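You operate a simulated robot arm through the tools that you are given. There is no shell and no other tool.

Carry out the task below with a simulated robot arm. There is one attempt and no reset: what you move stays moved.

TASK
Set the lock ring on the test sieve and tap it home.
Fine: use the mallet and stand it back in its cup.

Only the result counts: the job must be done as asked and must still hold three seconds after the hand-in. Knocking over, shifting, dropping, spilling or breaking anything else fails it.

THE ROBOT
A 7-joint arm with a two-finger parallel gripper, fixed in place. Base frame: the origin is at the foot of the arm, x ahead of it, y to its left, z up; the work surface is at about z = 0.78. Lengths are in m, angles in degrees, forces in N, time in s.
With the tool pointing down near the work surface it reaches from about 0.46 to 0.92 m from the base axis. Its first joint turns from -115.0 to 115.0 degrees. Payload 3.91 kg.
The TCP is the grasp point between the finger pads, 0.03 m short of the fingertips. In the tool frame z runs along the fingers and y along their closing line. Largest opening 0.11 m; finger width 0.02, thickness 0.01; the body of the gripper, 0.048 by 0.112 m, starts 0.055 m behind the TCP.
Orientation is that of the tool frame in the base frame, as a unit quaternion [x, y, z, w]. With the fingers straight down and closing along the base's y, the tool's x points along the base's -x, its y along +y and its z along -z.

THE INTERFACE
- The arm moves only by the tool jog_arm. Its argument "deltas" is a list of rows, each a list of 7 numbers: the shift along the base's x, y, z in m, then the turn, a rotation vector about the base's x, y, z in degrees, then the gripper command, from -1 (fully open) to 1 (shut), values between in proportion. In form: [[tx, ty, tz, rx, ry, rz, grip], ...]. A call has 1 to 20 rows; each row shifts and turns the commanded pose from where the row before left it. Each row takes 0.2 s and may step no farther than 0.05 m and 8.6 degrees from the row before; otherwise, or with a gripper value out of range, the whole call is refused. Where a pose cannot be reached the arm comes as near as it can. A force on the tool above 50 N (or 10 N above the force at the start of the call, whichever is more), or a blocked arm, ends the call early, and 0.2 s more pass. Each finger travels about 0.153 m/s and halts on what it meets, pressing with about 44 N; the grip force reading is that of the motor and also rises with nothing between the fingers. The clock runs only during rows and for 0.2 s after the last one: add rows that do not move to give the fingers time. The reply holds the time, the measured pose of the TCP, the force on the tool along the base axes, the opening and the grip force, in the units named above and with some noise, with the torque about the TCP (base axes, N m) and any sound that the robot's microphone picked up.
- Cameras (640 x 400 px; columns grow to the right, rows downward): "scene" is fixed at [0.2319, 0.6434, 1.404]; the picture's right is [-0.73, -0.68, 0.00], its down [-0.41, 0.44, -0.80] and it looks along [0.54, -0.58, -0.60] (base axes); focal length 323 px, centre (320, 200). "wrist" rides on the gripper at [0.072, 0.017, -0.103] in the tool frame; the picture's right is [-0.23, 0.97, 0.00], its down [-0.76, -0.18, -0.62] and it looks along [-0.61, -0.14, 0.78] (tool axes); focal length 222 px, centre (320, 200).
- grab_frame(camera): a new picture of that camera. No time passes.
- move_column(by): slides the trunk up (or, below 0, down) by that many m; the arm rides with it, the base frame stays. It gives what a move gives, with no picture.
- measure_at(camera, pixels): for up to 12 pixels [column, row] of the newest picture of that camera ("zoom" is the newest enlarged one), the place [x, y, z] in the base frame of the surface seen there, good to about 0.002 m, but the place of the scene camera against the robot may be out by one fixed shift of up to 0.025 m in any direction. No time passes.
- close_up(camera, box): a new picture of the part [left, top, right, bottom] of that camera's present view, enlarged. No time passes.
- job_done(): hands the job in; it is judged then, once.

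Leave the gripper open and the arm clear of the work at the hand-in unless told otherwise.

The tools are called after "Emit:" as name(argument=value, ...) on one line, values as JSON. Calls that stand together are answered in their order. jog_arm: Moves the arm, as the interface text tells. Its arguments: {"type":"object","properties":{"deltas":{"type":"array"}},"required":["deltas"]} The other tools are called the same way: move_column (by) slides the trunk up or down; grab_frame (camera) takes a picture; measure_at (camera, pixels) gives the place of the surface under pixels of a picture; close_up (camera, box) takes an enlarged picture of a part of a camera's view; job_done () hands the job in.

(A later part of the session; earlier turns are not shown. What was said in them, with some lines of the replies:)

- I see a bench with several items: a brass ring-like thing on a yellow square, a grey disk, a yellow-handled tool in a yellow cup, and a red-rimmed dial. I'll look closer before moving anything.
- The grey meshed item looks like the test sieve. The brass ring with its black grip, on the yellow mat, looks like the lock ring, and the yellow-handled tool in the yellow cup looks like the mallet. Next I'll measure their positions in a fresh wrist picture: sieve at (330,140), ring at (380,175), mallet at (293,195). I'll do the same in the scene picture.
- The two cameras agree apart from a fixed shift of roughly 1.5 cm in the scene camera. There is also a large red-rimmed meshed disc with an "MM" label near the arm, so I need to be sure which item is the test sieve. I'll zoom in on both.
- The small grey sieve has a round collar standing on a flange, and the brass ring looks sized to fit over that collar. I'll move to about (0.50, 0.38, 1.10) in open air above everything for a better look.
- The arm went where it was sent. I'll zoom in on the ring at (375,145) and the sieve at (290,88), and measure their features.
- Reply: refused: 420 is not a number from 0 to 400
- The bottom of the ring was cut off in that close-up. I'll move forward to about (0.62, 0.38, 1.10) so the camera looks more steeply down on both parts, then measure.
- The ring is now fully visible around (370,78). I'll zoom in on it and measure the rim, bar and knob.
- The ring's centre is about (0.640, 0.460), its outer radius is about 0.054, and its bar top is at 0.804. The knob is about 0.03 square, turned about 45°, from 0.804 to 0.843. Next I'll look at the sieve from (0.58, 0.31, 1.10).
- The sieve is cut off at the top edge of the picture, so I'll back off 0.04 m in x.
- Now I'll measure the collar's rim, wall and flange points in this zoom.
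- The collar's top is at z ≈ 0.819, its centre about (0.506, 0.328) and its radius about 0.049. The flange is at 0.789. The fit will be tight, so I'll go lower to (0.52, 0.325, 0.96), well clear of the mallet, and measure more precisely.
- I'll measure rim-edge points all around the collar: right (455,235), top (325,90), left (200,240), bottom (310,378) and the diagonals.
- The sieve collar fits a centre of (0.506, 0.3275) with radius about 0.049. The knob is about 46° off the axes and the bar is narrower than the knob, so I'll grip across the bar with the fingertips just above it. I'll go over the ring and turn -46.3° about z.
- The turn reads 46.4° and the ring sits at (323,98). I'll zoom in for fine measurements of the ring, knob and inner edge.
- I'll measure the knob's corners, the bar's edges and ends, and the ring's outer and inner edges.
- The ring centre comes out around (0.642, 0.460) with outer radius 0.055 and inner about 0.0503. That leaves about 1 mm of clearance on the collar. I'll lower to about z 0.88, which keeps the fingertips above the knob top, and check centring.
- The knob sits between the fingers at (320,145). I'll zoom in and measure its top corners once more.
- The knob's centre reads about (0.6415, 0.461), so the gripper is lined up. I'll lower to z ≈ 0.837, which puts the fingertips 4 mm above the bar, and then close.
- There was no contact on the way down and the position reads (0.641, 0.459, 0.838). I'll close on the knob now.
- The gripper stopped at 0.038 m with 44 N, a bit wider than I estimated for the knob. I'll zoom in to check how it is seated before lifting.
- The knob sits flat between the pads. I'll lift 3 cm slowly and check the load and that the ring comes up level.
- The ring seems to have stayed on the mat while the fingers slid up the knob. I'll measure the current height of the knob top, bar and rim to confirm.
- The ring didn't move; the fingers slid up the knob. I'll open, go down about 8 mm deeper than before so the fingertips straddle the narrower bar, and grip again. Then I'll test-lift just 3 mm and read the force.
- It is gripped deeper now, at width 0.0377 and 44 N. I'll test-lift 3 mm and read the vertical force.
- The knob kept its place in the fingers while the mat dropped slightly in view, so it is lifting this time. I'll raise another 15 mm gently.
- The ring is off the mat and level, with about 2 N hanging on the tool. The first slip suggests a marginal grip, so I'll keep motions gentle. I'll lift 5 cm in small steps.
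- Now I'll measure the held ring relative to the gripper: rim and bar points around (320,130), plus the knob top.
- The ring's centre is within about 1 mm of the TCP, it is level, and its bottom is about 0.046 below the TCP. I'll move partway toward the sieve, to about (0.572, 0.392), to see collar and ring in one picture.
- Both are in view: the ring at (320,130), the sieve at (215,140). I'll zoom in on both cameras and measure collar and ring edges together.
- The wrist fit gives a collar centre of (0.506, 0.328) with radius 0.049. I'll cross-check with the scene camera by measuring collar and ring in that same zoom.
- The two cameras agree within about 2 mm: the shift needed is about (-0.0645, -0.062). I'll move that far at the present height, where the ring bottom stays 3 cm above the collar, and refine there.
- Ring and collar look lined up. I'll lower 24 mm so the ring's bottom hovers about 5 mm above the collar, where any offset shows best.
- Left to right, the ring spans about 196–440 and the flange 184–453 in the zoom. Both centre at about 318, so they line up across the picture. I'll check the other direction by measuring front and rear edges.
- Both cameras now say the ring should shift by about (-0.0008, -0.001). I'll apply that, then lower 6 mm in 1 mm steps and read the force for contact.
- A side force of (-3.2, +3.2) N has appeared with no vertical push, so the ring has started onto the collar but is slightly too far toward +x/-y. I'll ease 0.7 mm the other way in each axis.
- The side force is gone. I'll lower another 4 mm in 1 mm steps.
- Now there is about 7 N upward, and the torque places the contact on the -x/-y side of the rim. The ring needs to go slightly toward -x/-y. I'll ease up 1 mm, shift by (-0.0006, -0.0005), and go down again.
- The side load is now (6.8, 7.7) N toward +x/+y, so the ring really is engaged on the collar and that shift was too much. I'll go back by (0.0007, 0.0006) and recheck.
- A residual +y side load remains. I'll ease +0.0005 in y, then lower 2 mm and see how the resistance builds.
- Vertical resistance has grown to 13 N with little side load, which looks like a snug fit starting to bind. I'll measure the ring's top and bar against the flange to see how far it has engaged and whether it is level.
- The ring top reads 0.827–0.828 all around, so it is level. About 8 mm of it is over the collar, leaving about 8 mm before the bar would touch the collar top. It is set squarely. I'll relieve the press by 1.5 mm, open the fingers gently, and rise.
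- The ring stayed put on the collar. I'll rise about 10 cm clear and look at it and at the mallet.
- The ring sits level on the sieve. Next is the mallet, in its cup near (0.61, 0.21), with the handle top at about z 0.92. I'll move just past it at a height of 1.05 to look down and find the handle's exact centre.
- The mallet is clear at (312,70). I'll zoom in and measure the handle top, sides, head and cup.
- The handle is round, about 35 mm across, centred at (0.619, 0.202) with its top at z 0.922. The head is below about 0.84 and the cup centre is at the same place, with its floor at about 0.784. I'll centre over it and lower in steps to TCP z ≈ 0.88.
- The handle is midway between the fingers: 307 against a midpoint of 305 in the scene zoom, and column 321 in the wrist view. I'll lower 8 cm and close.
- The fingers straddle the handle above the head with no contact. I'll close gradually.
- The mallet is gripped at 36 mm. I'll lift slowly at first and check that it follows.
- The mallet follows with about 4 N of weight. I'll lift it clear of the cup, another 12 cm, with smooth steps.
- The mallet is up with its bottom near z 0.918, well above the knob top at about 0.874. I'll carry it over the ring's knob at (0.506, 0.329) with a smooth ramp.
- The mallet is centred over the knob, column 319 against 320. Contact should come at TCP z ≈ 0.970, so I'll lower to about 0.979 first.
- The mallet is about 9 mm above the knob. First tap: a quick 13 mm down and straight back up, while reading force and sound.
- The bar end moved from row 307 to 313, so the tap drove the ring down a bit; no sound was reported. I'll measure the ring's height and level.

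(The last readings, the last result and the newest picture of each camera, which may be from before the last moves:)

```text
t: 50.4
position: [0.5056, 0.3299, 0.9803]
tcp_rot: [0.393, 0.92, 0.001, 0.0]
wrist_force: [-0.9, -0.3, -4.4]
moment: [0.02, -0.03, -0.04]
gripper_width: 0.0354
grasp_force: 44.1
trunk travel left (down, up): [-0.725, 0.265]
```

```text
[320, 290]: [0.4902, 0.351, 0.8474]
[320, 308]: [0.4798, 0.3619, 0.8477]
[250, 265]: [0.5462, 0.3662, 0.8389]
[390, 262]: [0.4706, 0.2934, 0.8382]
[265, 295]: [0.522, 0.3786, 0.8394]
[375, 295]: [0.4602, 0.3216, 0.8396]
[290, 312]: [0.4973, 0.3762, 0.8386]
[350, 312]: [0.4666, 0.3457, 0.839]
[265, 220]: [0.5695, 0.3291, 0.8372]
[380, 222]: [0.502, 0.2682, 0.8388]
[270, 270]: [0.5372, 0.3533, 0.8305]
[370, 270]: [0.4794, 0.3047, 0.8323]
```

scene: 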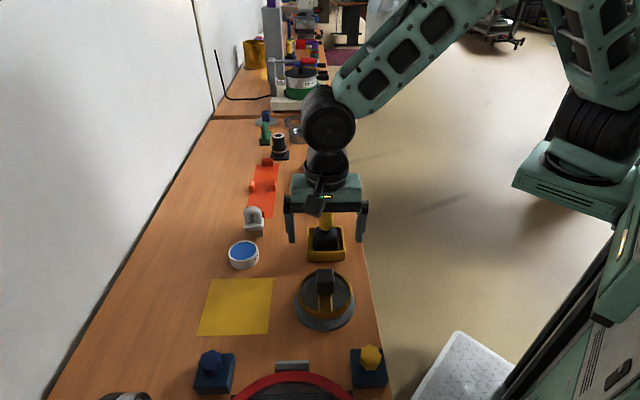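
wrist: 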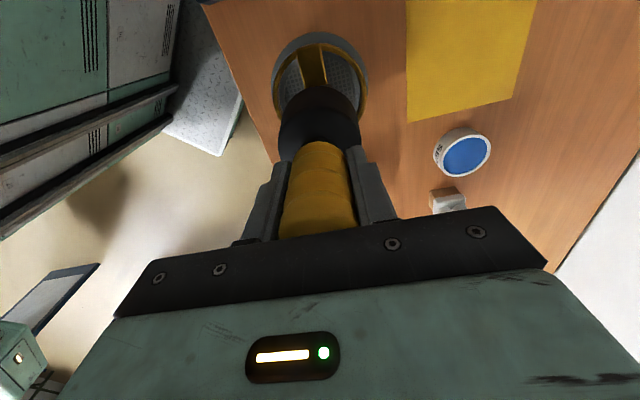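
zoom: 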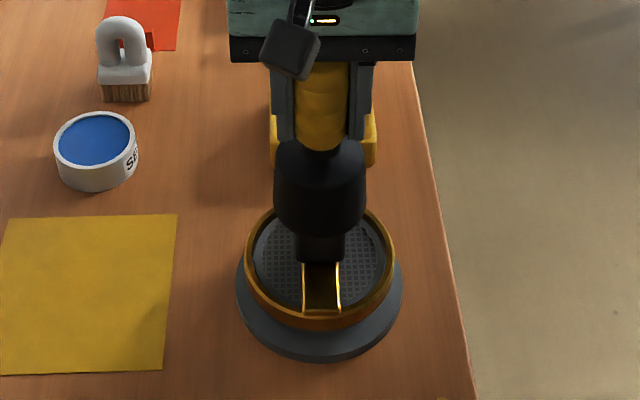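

The ring went down about 4 mm and is still level, at 0.837–0.839 in scene readings. Second tap: 20 mm down and back.

Emit:
jog_arm(deltas=[[0, 0, -0.02, 0, 0, 0, 1], [0, 0, 0.02, 0, 0, 0, 1], [0, 0, 0, 0, 0, 0, 1]])

Emit:
close_up(camera="scene", box=[255, 200, 395, 345])

Emit:
measure_at(camera="zoom", pixels=[[320, 292], [320, 308], [250, 268], [390, 265], [265, 298], [375, 298], [290, 315], [350, 315], [320, 318], [320, 350], [270, 270], [370, 270]])

```text
t: 51.2
position: [0.5053, 0.3286, 0.9819]
tcp_rot: [0.392, 0.92, 0.0, -0.001]
wrist_force: [0.8, 0.1, -4.8]
moment: [0.01, -0.05, -0.01]
gripper_width: 0.0356
grasp_force: 43.6
trunk travel left (down, up): [-0.725, 0.265]
```

```text
2.76 times, centred on (325, 272) of scene
```

zoom: 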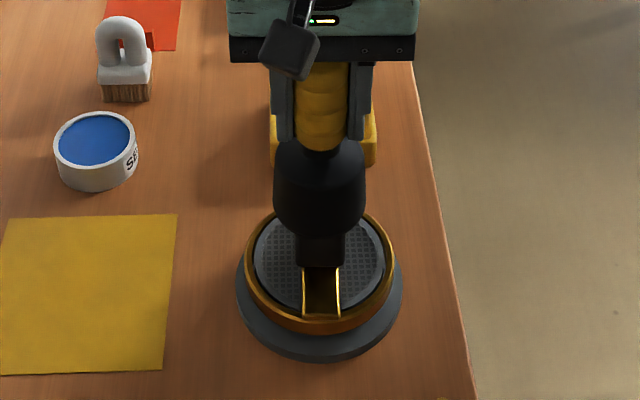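

```text
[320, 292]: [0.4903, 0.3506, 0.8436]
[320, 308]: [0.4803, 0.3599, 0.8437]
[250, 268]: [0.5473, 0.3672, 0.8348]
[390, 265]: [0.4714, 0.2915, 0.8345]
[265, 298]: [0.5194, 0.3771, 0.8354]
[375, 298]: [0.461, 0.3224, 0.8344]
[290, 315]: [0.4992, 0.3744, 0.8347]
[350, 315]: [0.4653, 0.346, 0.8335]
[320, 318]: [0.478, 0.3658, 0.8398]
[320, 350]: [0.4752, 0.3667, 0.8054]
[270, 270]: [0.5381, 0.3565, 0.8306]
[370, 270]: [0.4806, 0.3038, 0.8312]
```

It went down another 4 mm and the ring top is now about flush with the collar top, still level. No "home" sign yet, so I'll tap once more to see whether it still moves.

Emit:
jog_arm(deltas=[[0, 0, -0.023, 0, 0, 0, 1], [0, 0, 0.023, 0, 0, 0, 1], [0, 0, 0, 0, 0, 0, 1]])

Emit:
close_up(camera="scene", box=[255, 200, 395, 345])

Emit:
measure_at(camera="zoom", pixels=[[320, 292], [320, 308], [250, 268], [390, 265], [265, 298], [375, 298], [290, 315], [350, 315], [320, 318], [320, 350], [270, 270], [370, 270]])

```text
t: 52.0
position: [0.5058, 0.3289, 0.9804]
tcp_rot: [0.393, 0.92, 0.0, 0.001]
wrist_force: [0.4, -0.4, -4.2]
moment: [0.01, -0.03, 0.01]
gripper_width: 0.0356
grasp_force: 44.5
trunk travel left (down, up): [-0.725, 0.265]
```

```text
2.76 times, centred on (325, 272) of scene
```

zoom: 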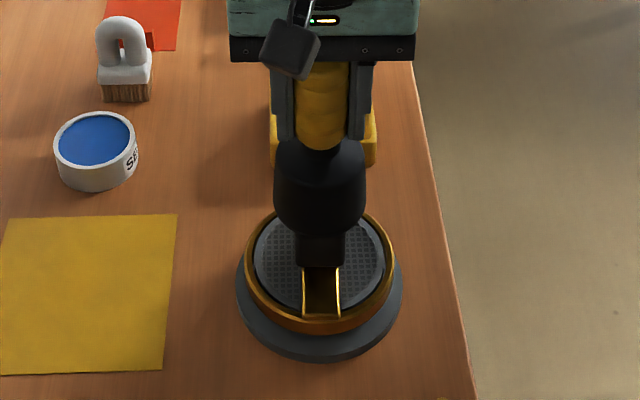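

```text
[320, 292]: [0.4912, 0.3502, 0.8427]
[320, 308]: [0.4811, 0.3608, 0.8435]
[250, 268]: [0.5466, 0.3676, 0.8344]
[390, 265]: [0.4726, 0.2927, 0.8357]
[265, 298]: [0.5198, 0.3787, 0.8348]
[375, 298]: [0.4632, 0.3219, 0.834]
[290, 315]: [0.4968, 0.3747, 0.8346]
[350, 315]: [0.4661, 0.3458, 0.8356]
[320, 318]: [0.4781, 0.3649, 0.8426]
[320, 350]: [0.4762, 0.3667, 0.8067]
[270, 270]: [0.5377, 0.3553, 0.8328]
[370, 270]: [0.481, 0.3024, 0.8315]
```

There was no further movement this time. To tell "home" from "too light a tap", I'll lower the mallet slowly onto the knob and read the contact height and force.

Emit:
jog_arm(deltas=[[0, 0, -0.01, 0, 0, 0, 1], [0, 0, -0.008, 0, 0, 0, 1], [0, 0, -0.003, 0, 0, 0, 1], [0, 0, 0, 0, 0, 0, 1]])

```text
t: 53.0
position: [0.5045, 0.3299, 0.964]
tcp_rot: [0.393, 0.919, 0.003, 0.001]
wrist_force: [-4.6, -6.2, 40.8]
moment: [-0.81, 0.85, -0.04]
gripper_width: 0.0356
grasp_force: 43.9
trunk travel left (down, up): [-0.725, 0.265]
```

The mallet meets a solid stop at TCP z ≈ 0.964 with 41 N. I'll check whether the ring moved under that, then back off.

Emit:
jog_arm(deltas=[[0, 0, 0.01, 0, 0, 0, 1], [0, 0, 0.011, 0, 0, 0, 1], [0, 0, 0, 0, 0, 0, 1]])

Emit:
close_up(camera="scene", box=[265, 230, 385, 345])

Emit:
grab_frame(camera="wrist")

```text
t: 53.8
position: [0.5053, 0.3293, 0.9806]
tcp_rot: [0.392, 0.92, 0.0, -0.001]
wrist_force: [0.0, -0.1, -4.2]
moment: [-0.01, -0.05, -0.01]
gripper_width: 0.0355
grasp_force: 45.1
trunk travel left (down, up): [-0.725, 0.265]
```

```text
3.48 times, centred on (325, 288) of scene
```

zoom: 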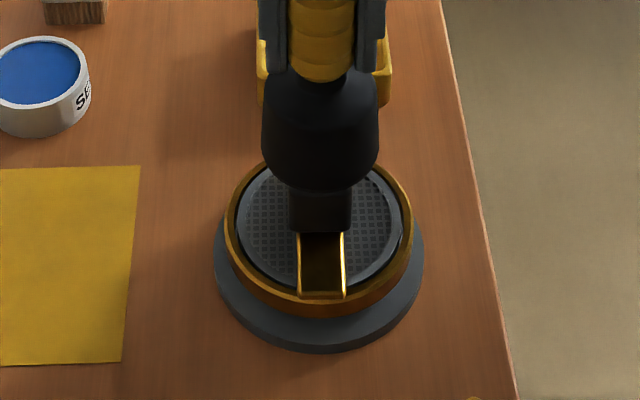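

```text
taken
```

wrist: 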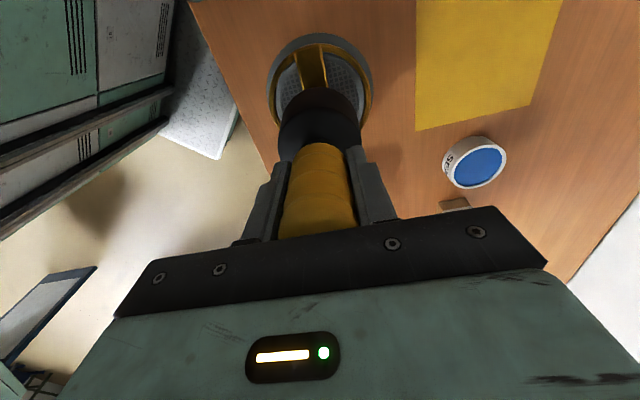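

Emit:
measure_at(camera="zoom", pixels=[[322, 285], [322, 250], [260, 270], [262, 278], [270, 290], [385, 270], [382, 280], [230, 235], [410, 232], [320, 312], [320, 340], [398, 240]])

Emit:
close_up(camera="wrist", box=[260, 25, 380, 125])

```text
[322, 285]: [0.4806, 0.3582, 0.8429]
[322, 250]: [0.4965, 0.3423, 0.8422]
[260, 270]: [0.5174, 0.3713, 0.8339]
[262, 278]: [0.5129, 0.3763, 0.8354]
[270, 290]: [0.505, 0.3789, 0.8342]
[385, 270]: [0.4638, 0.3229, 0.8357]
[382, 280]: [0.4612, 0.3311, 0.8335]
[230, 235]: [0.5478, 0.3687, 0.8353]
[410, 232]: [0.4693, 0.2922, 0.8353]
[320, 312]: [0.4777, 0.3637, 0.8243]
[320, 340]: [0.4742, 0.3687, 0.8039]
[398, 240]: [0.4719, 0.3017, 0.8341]
```

```text
4.00 times, centred on (320, 75) of wrist
```

zoom: 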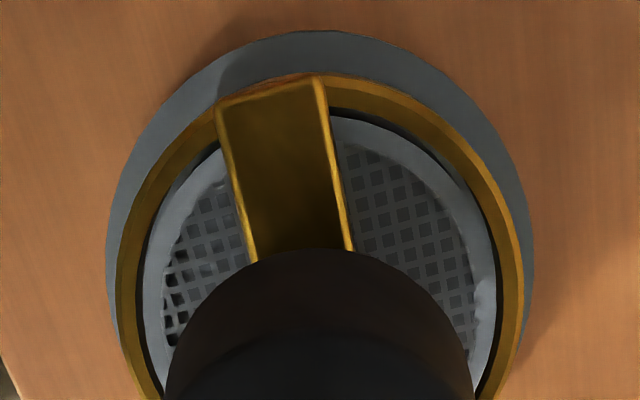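

The ring top is flush with the collar rim, the bar rests across it, and 45 N of steady pressure doesn't move it. As confirmation I'll give one slightly firmer tap of 25 mm and see whether anything changes.

Emit:
jog_arm(deltas=[[0, 0, 0.005, 0, 0, 0, 1], [0, 0, -0.03, 0, 0, 0, 1], [0, 0, 0.025, 0, 0, 0, 1], [0, 0, 0, 0, 0, 0, 1]])

Emit:
close_up(camera="scene", box=[265, 230, 385, 345])

Emit:
measure_at(camera="zoom", pixels=[[322, 285], [322, 250], [260, 270], [262, 278], [270, 290], [385, 270], [382, 280], [230, 235], [410, 232], [320, 312], [320, 340], [398, 240]])

```text
t: 54.8
position: [0.5069, 0.3279, 0.9817]
tcp_rot: [0.392, 0.92, 0.0, -0.001]
wrist_force: [-0.7, 1.0, -3.7]
moment: [-0.05, 0.05, 0.0]
gripper_width: 0.0356
grasp_force: 43.8
trunk travel left (down, up): [-0.725, 0.265]
```

```text
3.48 times, centred on (325, 288) of scene
```

zoom: 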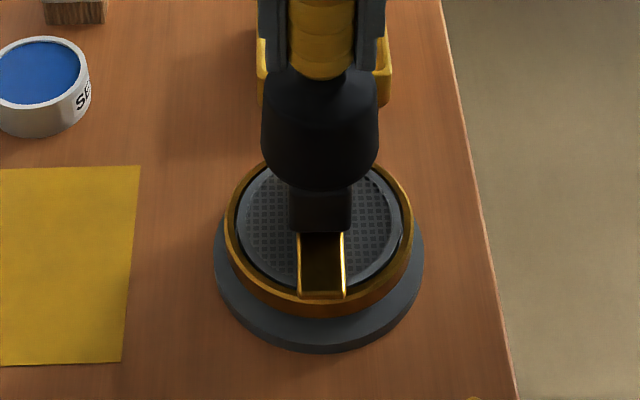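

```text
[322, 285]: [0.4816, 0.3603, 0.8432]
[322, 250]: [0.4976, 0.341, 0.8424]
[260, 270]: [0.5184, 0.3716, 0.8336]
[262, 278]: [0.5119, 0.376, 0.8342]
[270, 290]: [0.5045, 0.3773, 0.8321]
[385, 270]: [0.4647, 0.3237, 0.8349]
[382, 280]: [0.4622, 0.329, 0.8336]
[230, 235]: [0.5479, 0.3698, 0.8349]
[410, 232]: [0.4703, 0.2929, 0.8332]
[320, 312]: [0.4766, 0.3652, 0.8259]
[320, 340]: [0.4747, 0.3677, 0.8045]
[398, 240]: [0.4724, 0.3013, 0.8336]
```

No further movement, so the ring is home and level. Now I'll lift the mallet and carry it back over its cup at (0.619, 0.202).

Emit:
jog_arm(deltas=[[0, 0, 0.005, 0, 0, 0, 1], [0, 0, 0.012, 0, 0, 0, 1], [0, 0, 0.013, 0, 0, 0, 1], [0, 0, 0.004, 0, 0, 0, 1], [0.0045, -0.0051, 0, 0, 0, 0, 1], [0.0102, -0.0115, 0, 0, 0, 0, 1], [0.0147, -0.0166, 0, 0, 0, 0, 1], [0.0181, -0.0204, 0, 0, 0, 0, 1], [0.0181, -0.0204, 0, 0, 0, 0, 1], [0.0181, -0.0204, 0, 0, 0, 0, 1], [0.0147, -0.0166, 0, 0, 0, 0, 1], [0.0102, -0.0115, 0, 0, 0, 0, 1], [0.0044, -0.005, 0, 0, 0, 0, 1], [0, 0, 0, 0, 0, 0, 1], [0, 0, 0, 0, 0, 0, 1]])

Emit:
grab_frame(camera="wrist")

Emit:
close_up(camera="scene", box=[265, 150, 395, 345])

```text
t: 58.0
position: [0.6194, 0.201, 1.015]
tcp_rot: [0.391, 0.92, -0.001, 0.0]
wrist_force: [0.2, 0.1, -4.4]
moment: [0.04, -0.04, 0.01]
gripper_width: 0.0357
grasp_force: 44.1
trunk travel left (down, up): [-0.725, 0.265]
```

```text
taken
```

wrist: 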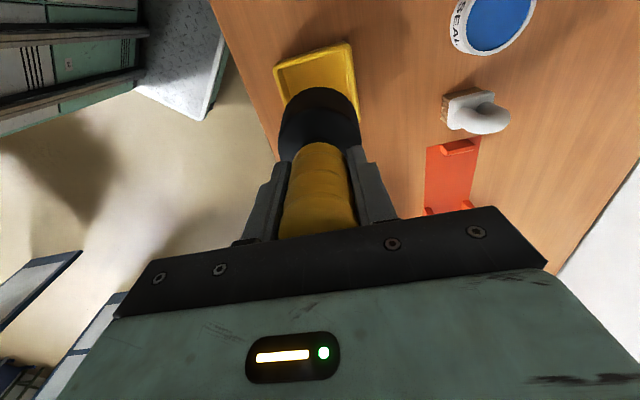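

```text
2.05 times, centred on (330, 248) of scene
```

zoom: 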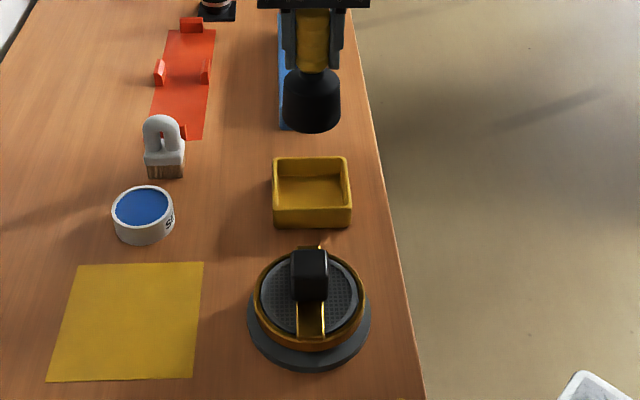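

The wrist view matches the one from when I lifted the mallet out, so it is over the cup, and the ring sits flush on the sieve. I'll lower 12.3 cm smoothly, stopping about 1 cm above the floor contact height.

Emit:
jog_arm(deltas=[[0, 0, -0.005, 0, 0, 0, 1], [0, 0, -0.01, 0, 0, 0, 1], [0, 0, -0.014, 0, 0, 0, 1], [0, 0, -0.014, 0, 0, 0, 1], [0, 0, -0.014, 0, 0, 0, 1], [0, 0, -0.014, 0, 0, 0, 1], [0, 0, -0.014, 0, 0, 0, 1], [0, 0, -0.014, 0, 0, 0, 1], [0, 0, -0.012, 0, 0, 0, 1], [0, 0, -0.008, 0, 0, 0, 1], [0, 0, -0.004, 0, 0, 0, 1], [0, 0, 0, 0, 0, 0, 1]])

Emit:
close_up(camera="scene", box=[265, 150, 395, 280])

```text
t: 60.6
position: [0.6187, 0.2007, 0.8913]
tcp_rot: [0.392, 0.92, 0.001, -0.001]
wrist_force: [0.8, -0.5, -4.4]
moment: [0.0, 0.02, 0.01]
gripper_width: 0.0356
grasp_force: 44.3
trunk travel left (down, up): [-0.725, 0.265]
```

```text
3.08 times, centred on (330, 215) of scene
```

zoom: 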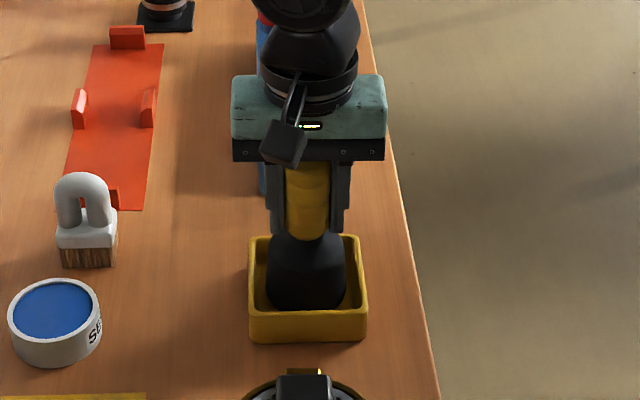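

The head is inside the cup. I'll lower another 10 mm in fine steps until it rests on the floor.

Emit:
jog_arm(deltas=[[0, 0, -0.003, 0, 0, 0, 1], [0, 0, -0.002, 0, 0, 0, 1], [0, 0, -0.002, 0, 0, 0, 1], [0, 0, -0.001, 0, 0, 0, 1], [0, 0, -0.001, 0, 0, 0, 1], [0, 0, -0.001, 0, 0, 0, 1], [0, 0, 0, 0, 0, 0, 1]])

```text
t: 62.2
position: [0.6191, 0.2009, 0.8848]
tcp_rot: [0.393, 0.919, 0.001, 0.0]
wrist_force: [0.4, -2.0, 7.6]
moment: [-0.22, 0.36, 0.02]
gripper_width: 0.0353
grasp_force: 43.7
trunk travel left (down, up): [-0.725, 0.265]
```

The mallet is resting on the cup floor with about 12 N of press. I'll ease up 1 mm and open the fingers slowly.

Emit:
jog_arm(deltas=[[0, 0, 0.001, 0, 0, 0, 1], [0, 0, 0, 0, 0, 0, 1], [0, 0, 0, 0, 0, 0, 0.25], [0, 0, 0, 0, 0, 0, 0.1], [0, 0, 0, 0, 0, 0, -0.3], [0, 0, 0, 0, 0, 0, -0.7], [0, 0, 0, 0, 0, 0, -1], [0, 0, 0, 0, 0, 0, -1]])

Emit:
close_up(camera="scene", box=[265, 150, 395, 280])

Emit:
grab_frame(camera="wrist")

```text
t: 64.0
position: [0.6187, 0.2021, 0.8825]
tcp_rot: [0.394, 0.919, 0.0, 0.0]
wrist_force: [0.9, 0.9, 0.0]
moment: [-0.02, 0.03, 0.0]
gripper_width: 0.1099
grasp_force: 0.1
trunk travel left (down, up): [-0.725, 0.265]
```

```text
3.08 times, centred on (330, 215) of scene
```

zoom: 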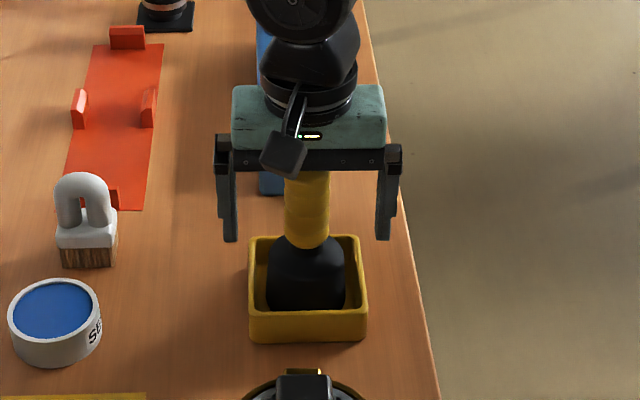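

```text
taken
```

wrist: 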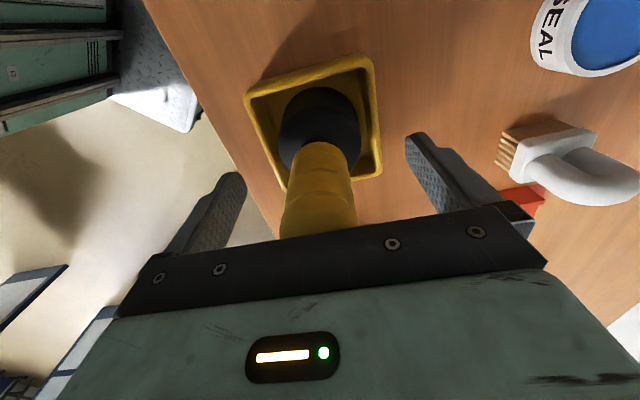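

The mallet is standing in its cup with the fingers clear on both sides. I'll rise straight up 17 cm.

Emit:
jog_arm(deltas=[[0, 0, 0.01, 0, 0, 0, -1], [0, 0, 0.02, 0, 0, 0, -1], [0, 0, 0.03, 0, 0, 0, -1], [0, 0, 0.04, 0, 0, 0, -1], [0, 0, 0.04, 0, 0, 0, -1], [0, 0, 0.03, 0, 0, 0, -1], [0, 0, 0, 0, 0, 0, -1], [0, 0, 0, 0, 0, 0, -1]])

Emit:
grab_frame(camera="wrist")

Emit:
grab_frame(camera="scene")

Emit:
close_up(camera="scene", box=[255, 190, 395, 345])

```text
t: 65.8
position: [0.6201, 0.2013, 1.0544]
tcp_rot: [0.393, 0.92, 0.0, 0.0]
wrist_force: [0.7, 0.3, 0.1]
moment: [-0.03, -0.01, 0.03]
gripper_width: 0.1101
grasp_force: 0.1
trunk travel left (down, up): [-0.725, 0.265]
```

```text
taken
```

wrist: 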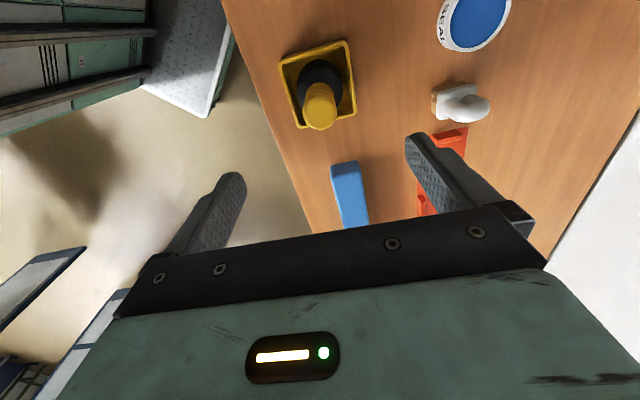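

```text
taken
```

scene: 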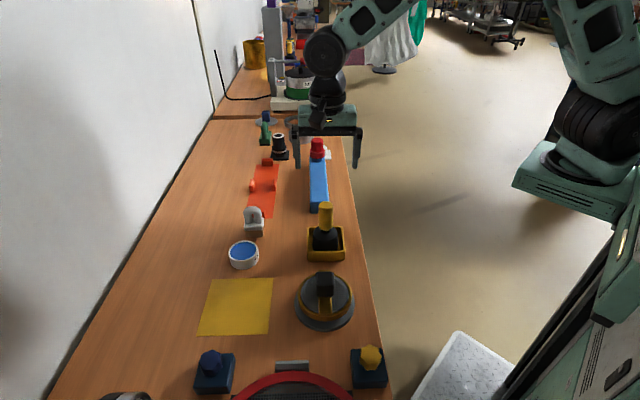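

```text
2.58 times, centred on (325, 268) of scene
```

zoom: 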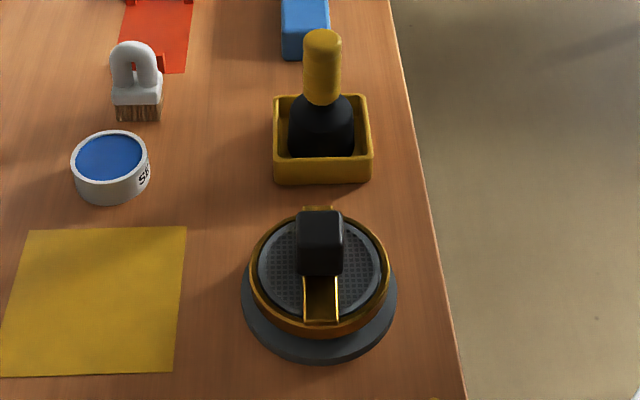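

The mallet stands in its cup and nothing else appears to have moved. As a last check I'll measure ring level front to back, the bar, and the flange.

Emit:
measure_at(camera="zoom", pixels=[[320, 210], [320, 300], [320, 240], [262, 235], [380, 235], [253, 265], [386, 265], [275, 310], [365, 312], [360, 265], [320, 345], [320, 327]])

Emit:
close_up(camera="scene", box=[285, 260, 365, 335])

```text
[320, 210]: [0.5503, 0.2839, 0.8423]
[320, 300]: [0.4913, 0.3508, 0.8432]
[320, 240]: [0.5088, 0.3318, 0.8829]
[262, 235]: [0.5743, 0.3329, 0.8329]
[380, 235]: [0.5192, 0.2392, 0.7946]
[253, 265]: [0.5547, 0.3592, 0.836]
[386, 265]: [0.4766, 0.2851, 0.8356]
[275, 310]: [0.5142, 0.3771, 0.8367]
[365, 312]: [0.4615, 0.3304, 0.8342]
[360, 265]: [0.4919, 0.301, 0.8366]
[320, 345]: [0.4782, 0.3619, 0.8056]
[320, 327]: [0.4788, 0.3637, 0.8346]
```

```text
5.33 times, centred on (325, 298) of scene
```

zoom: 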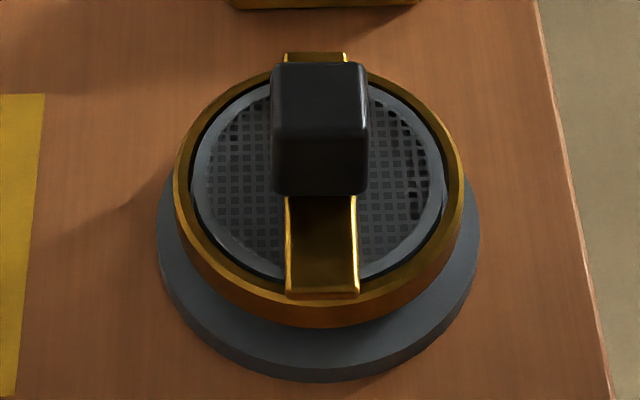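

The bar is level (0.8423 rear, 0.8432 front), the ring is flush on the collar all round, and the mallet is upright in its cup. I'll back the arm up another 10 cm so it is well clear.

Emit:
jog_arm(deltas=[[0, 0, 0.03, 0, 0, 0, -1], [0, 0, 0.04, 0, 0, 0, -1], [0, 0, 0.03, 0, 0, 0, -1], [0, 0, 0, 0, 0, 0, -1], [0, 0, 0, 0, 0, 0, -1]])

Emit:
grab_frame(camera="scene")

```text
t: 67.0
position: [0.6176, 0.2013, 1.1539]
tcp_rot: [0.394, 0.919, 0.0, 0.0]
wrist_force: [-0.3, 0.0, -0.1]
moment: [-0.04, 0.01, -0.02]
gripper_width: 0.11
grasp_force: 0.1
trunk travel left (down, up): [-0.725, 0.265]
```

```text
taken
```

scene: 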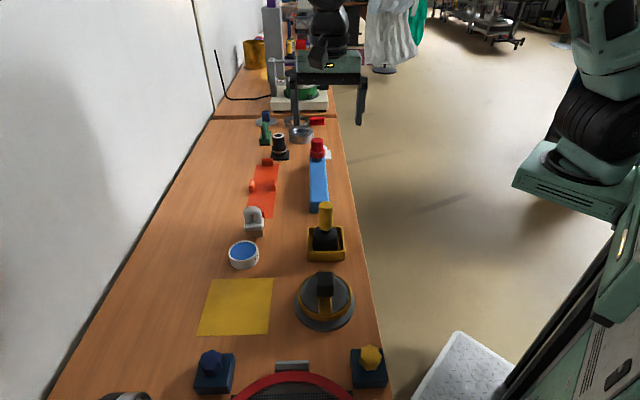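

The ring is seated on the sieve, the mallet stands in its cup, the gripper is open and the arm is clear. I'm handing the job in.

Emit:
job_done()

```text
The job is handed in.
```

The lock ring is on the test sieve and tapped home, and the mallet is standing back in its cup. I've handed the job in.

- **Ring:** Two mallet taps drove it down about 4 mm each, until its top was flush with the collar. A third tap, a 41 N press and a firmer fourth tap moved it no further. It measures level all round, within the camera's 2 mm. I took that as home, because no click or other sound was ever reported.
- **Mallet:** It stands upright in the cup where I found it.
- **Everything else:** Nothing else appears to have moved. On the first try the fingers slid up the ring's knob without lifting it. I gripped deeper and it lifted normally.

The gripper is open and the arm is well clear above the bench.
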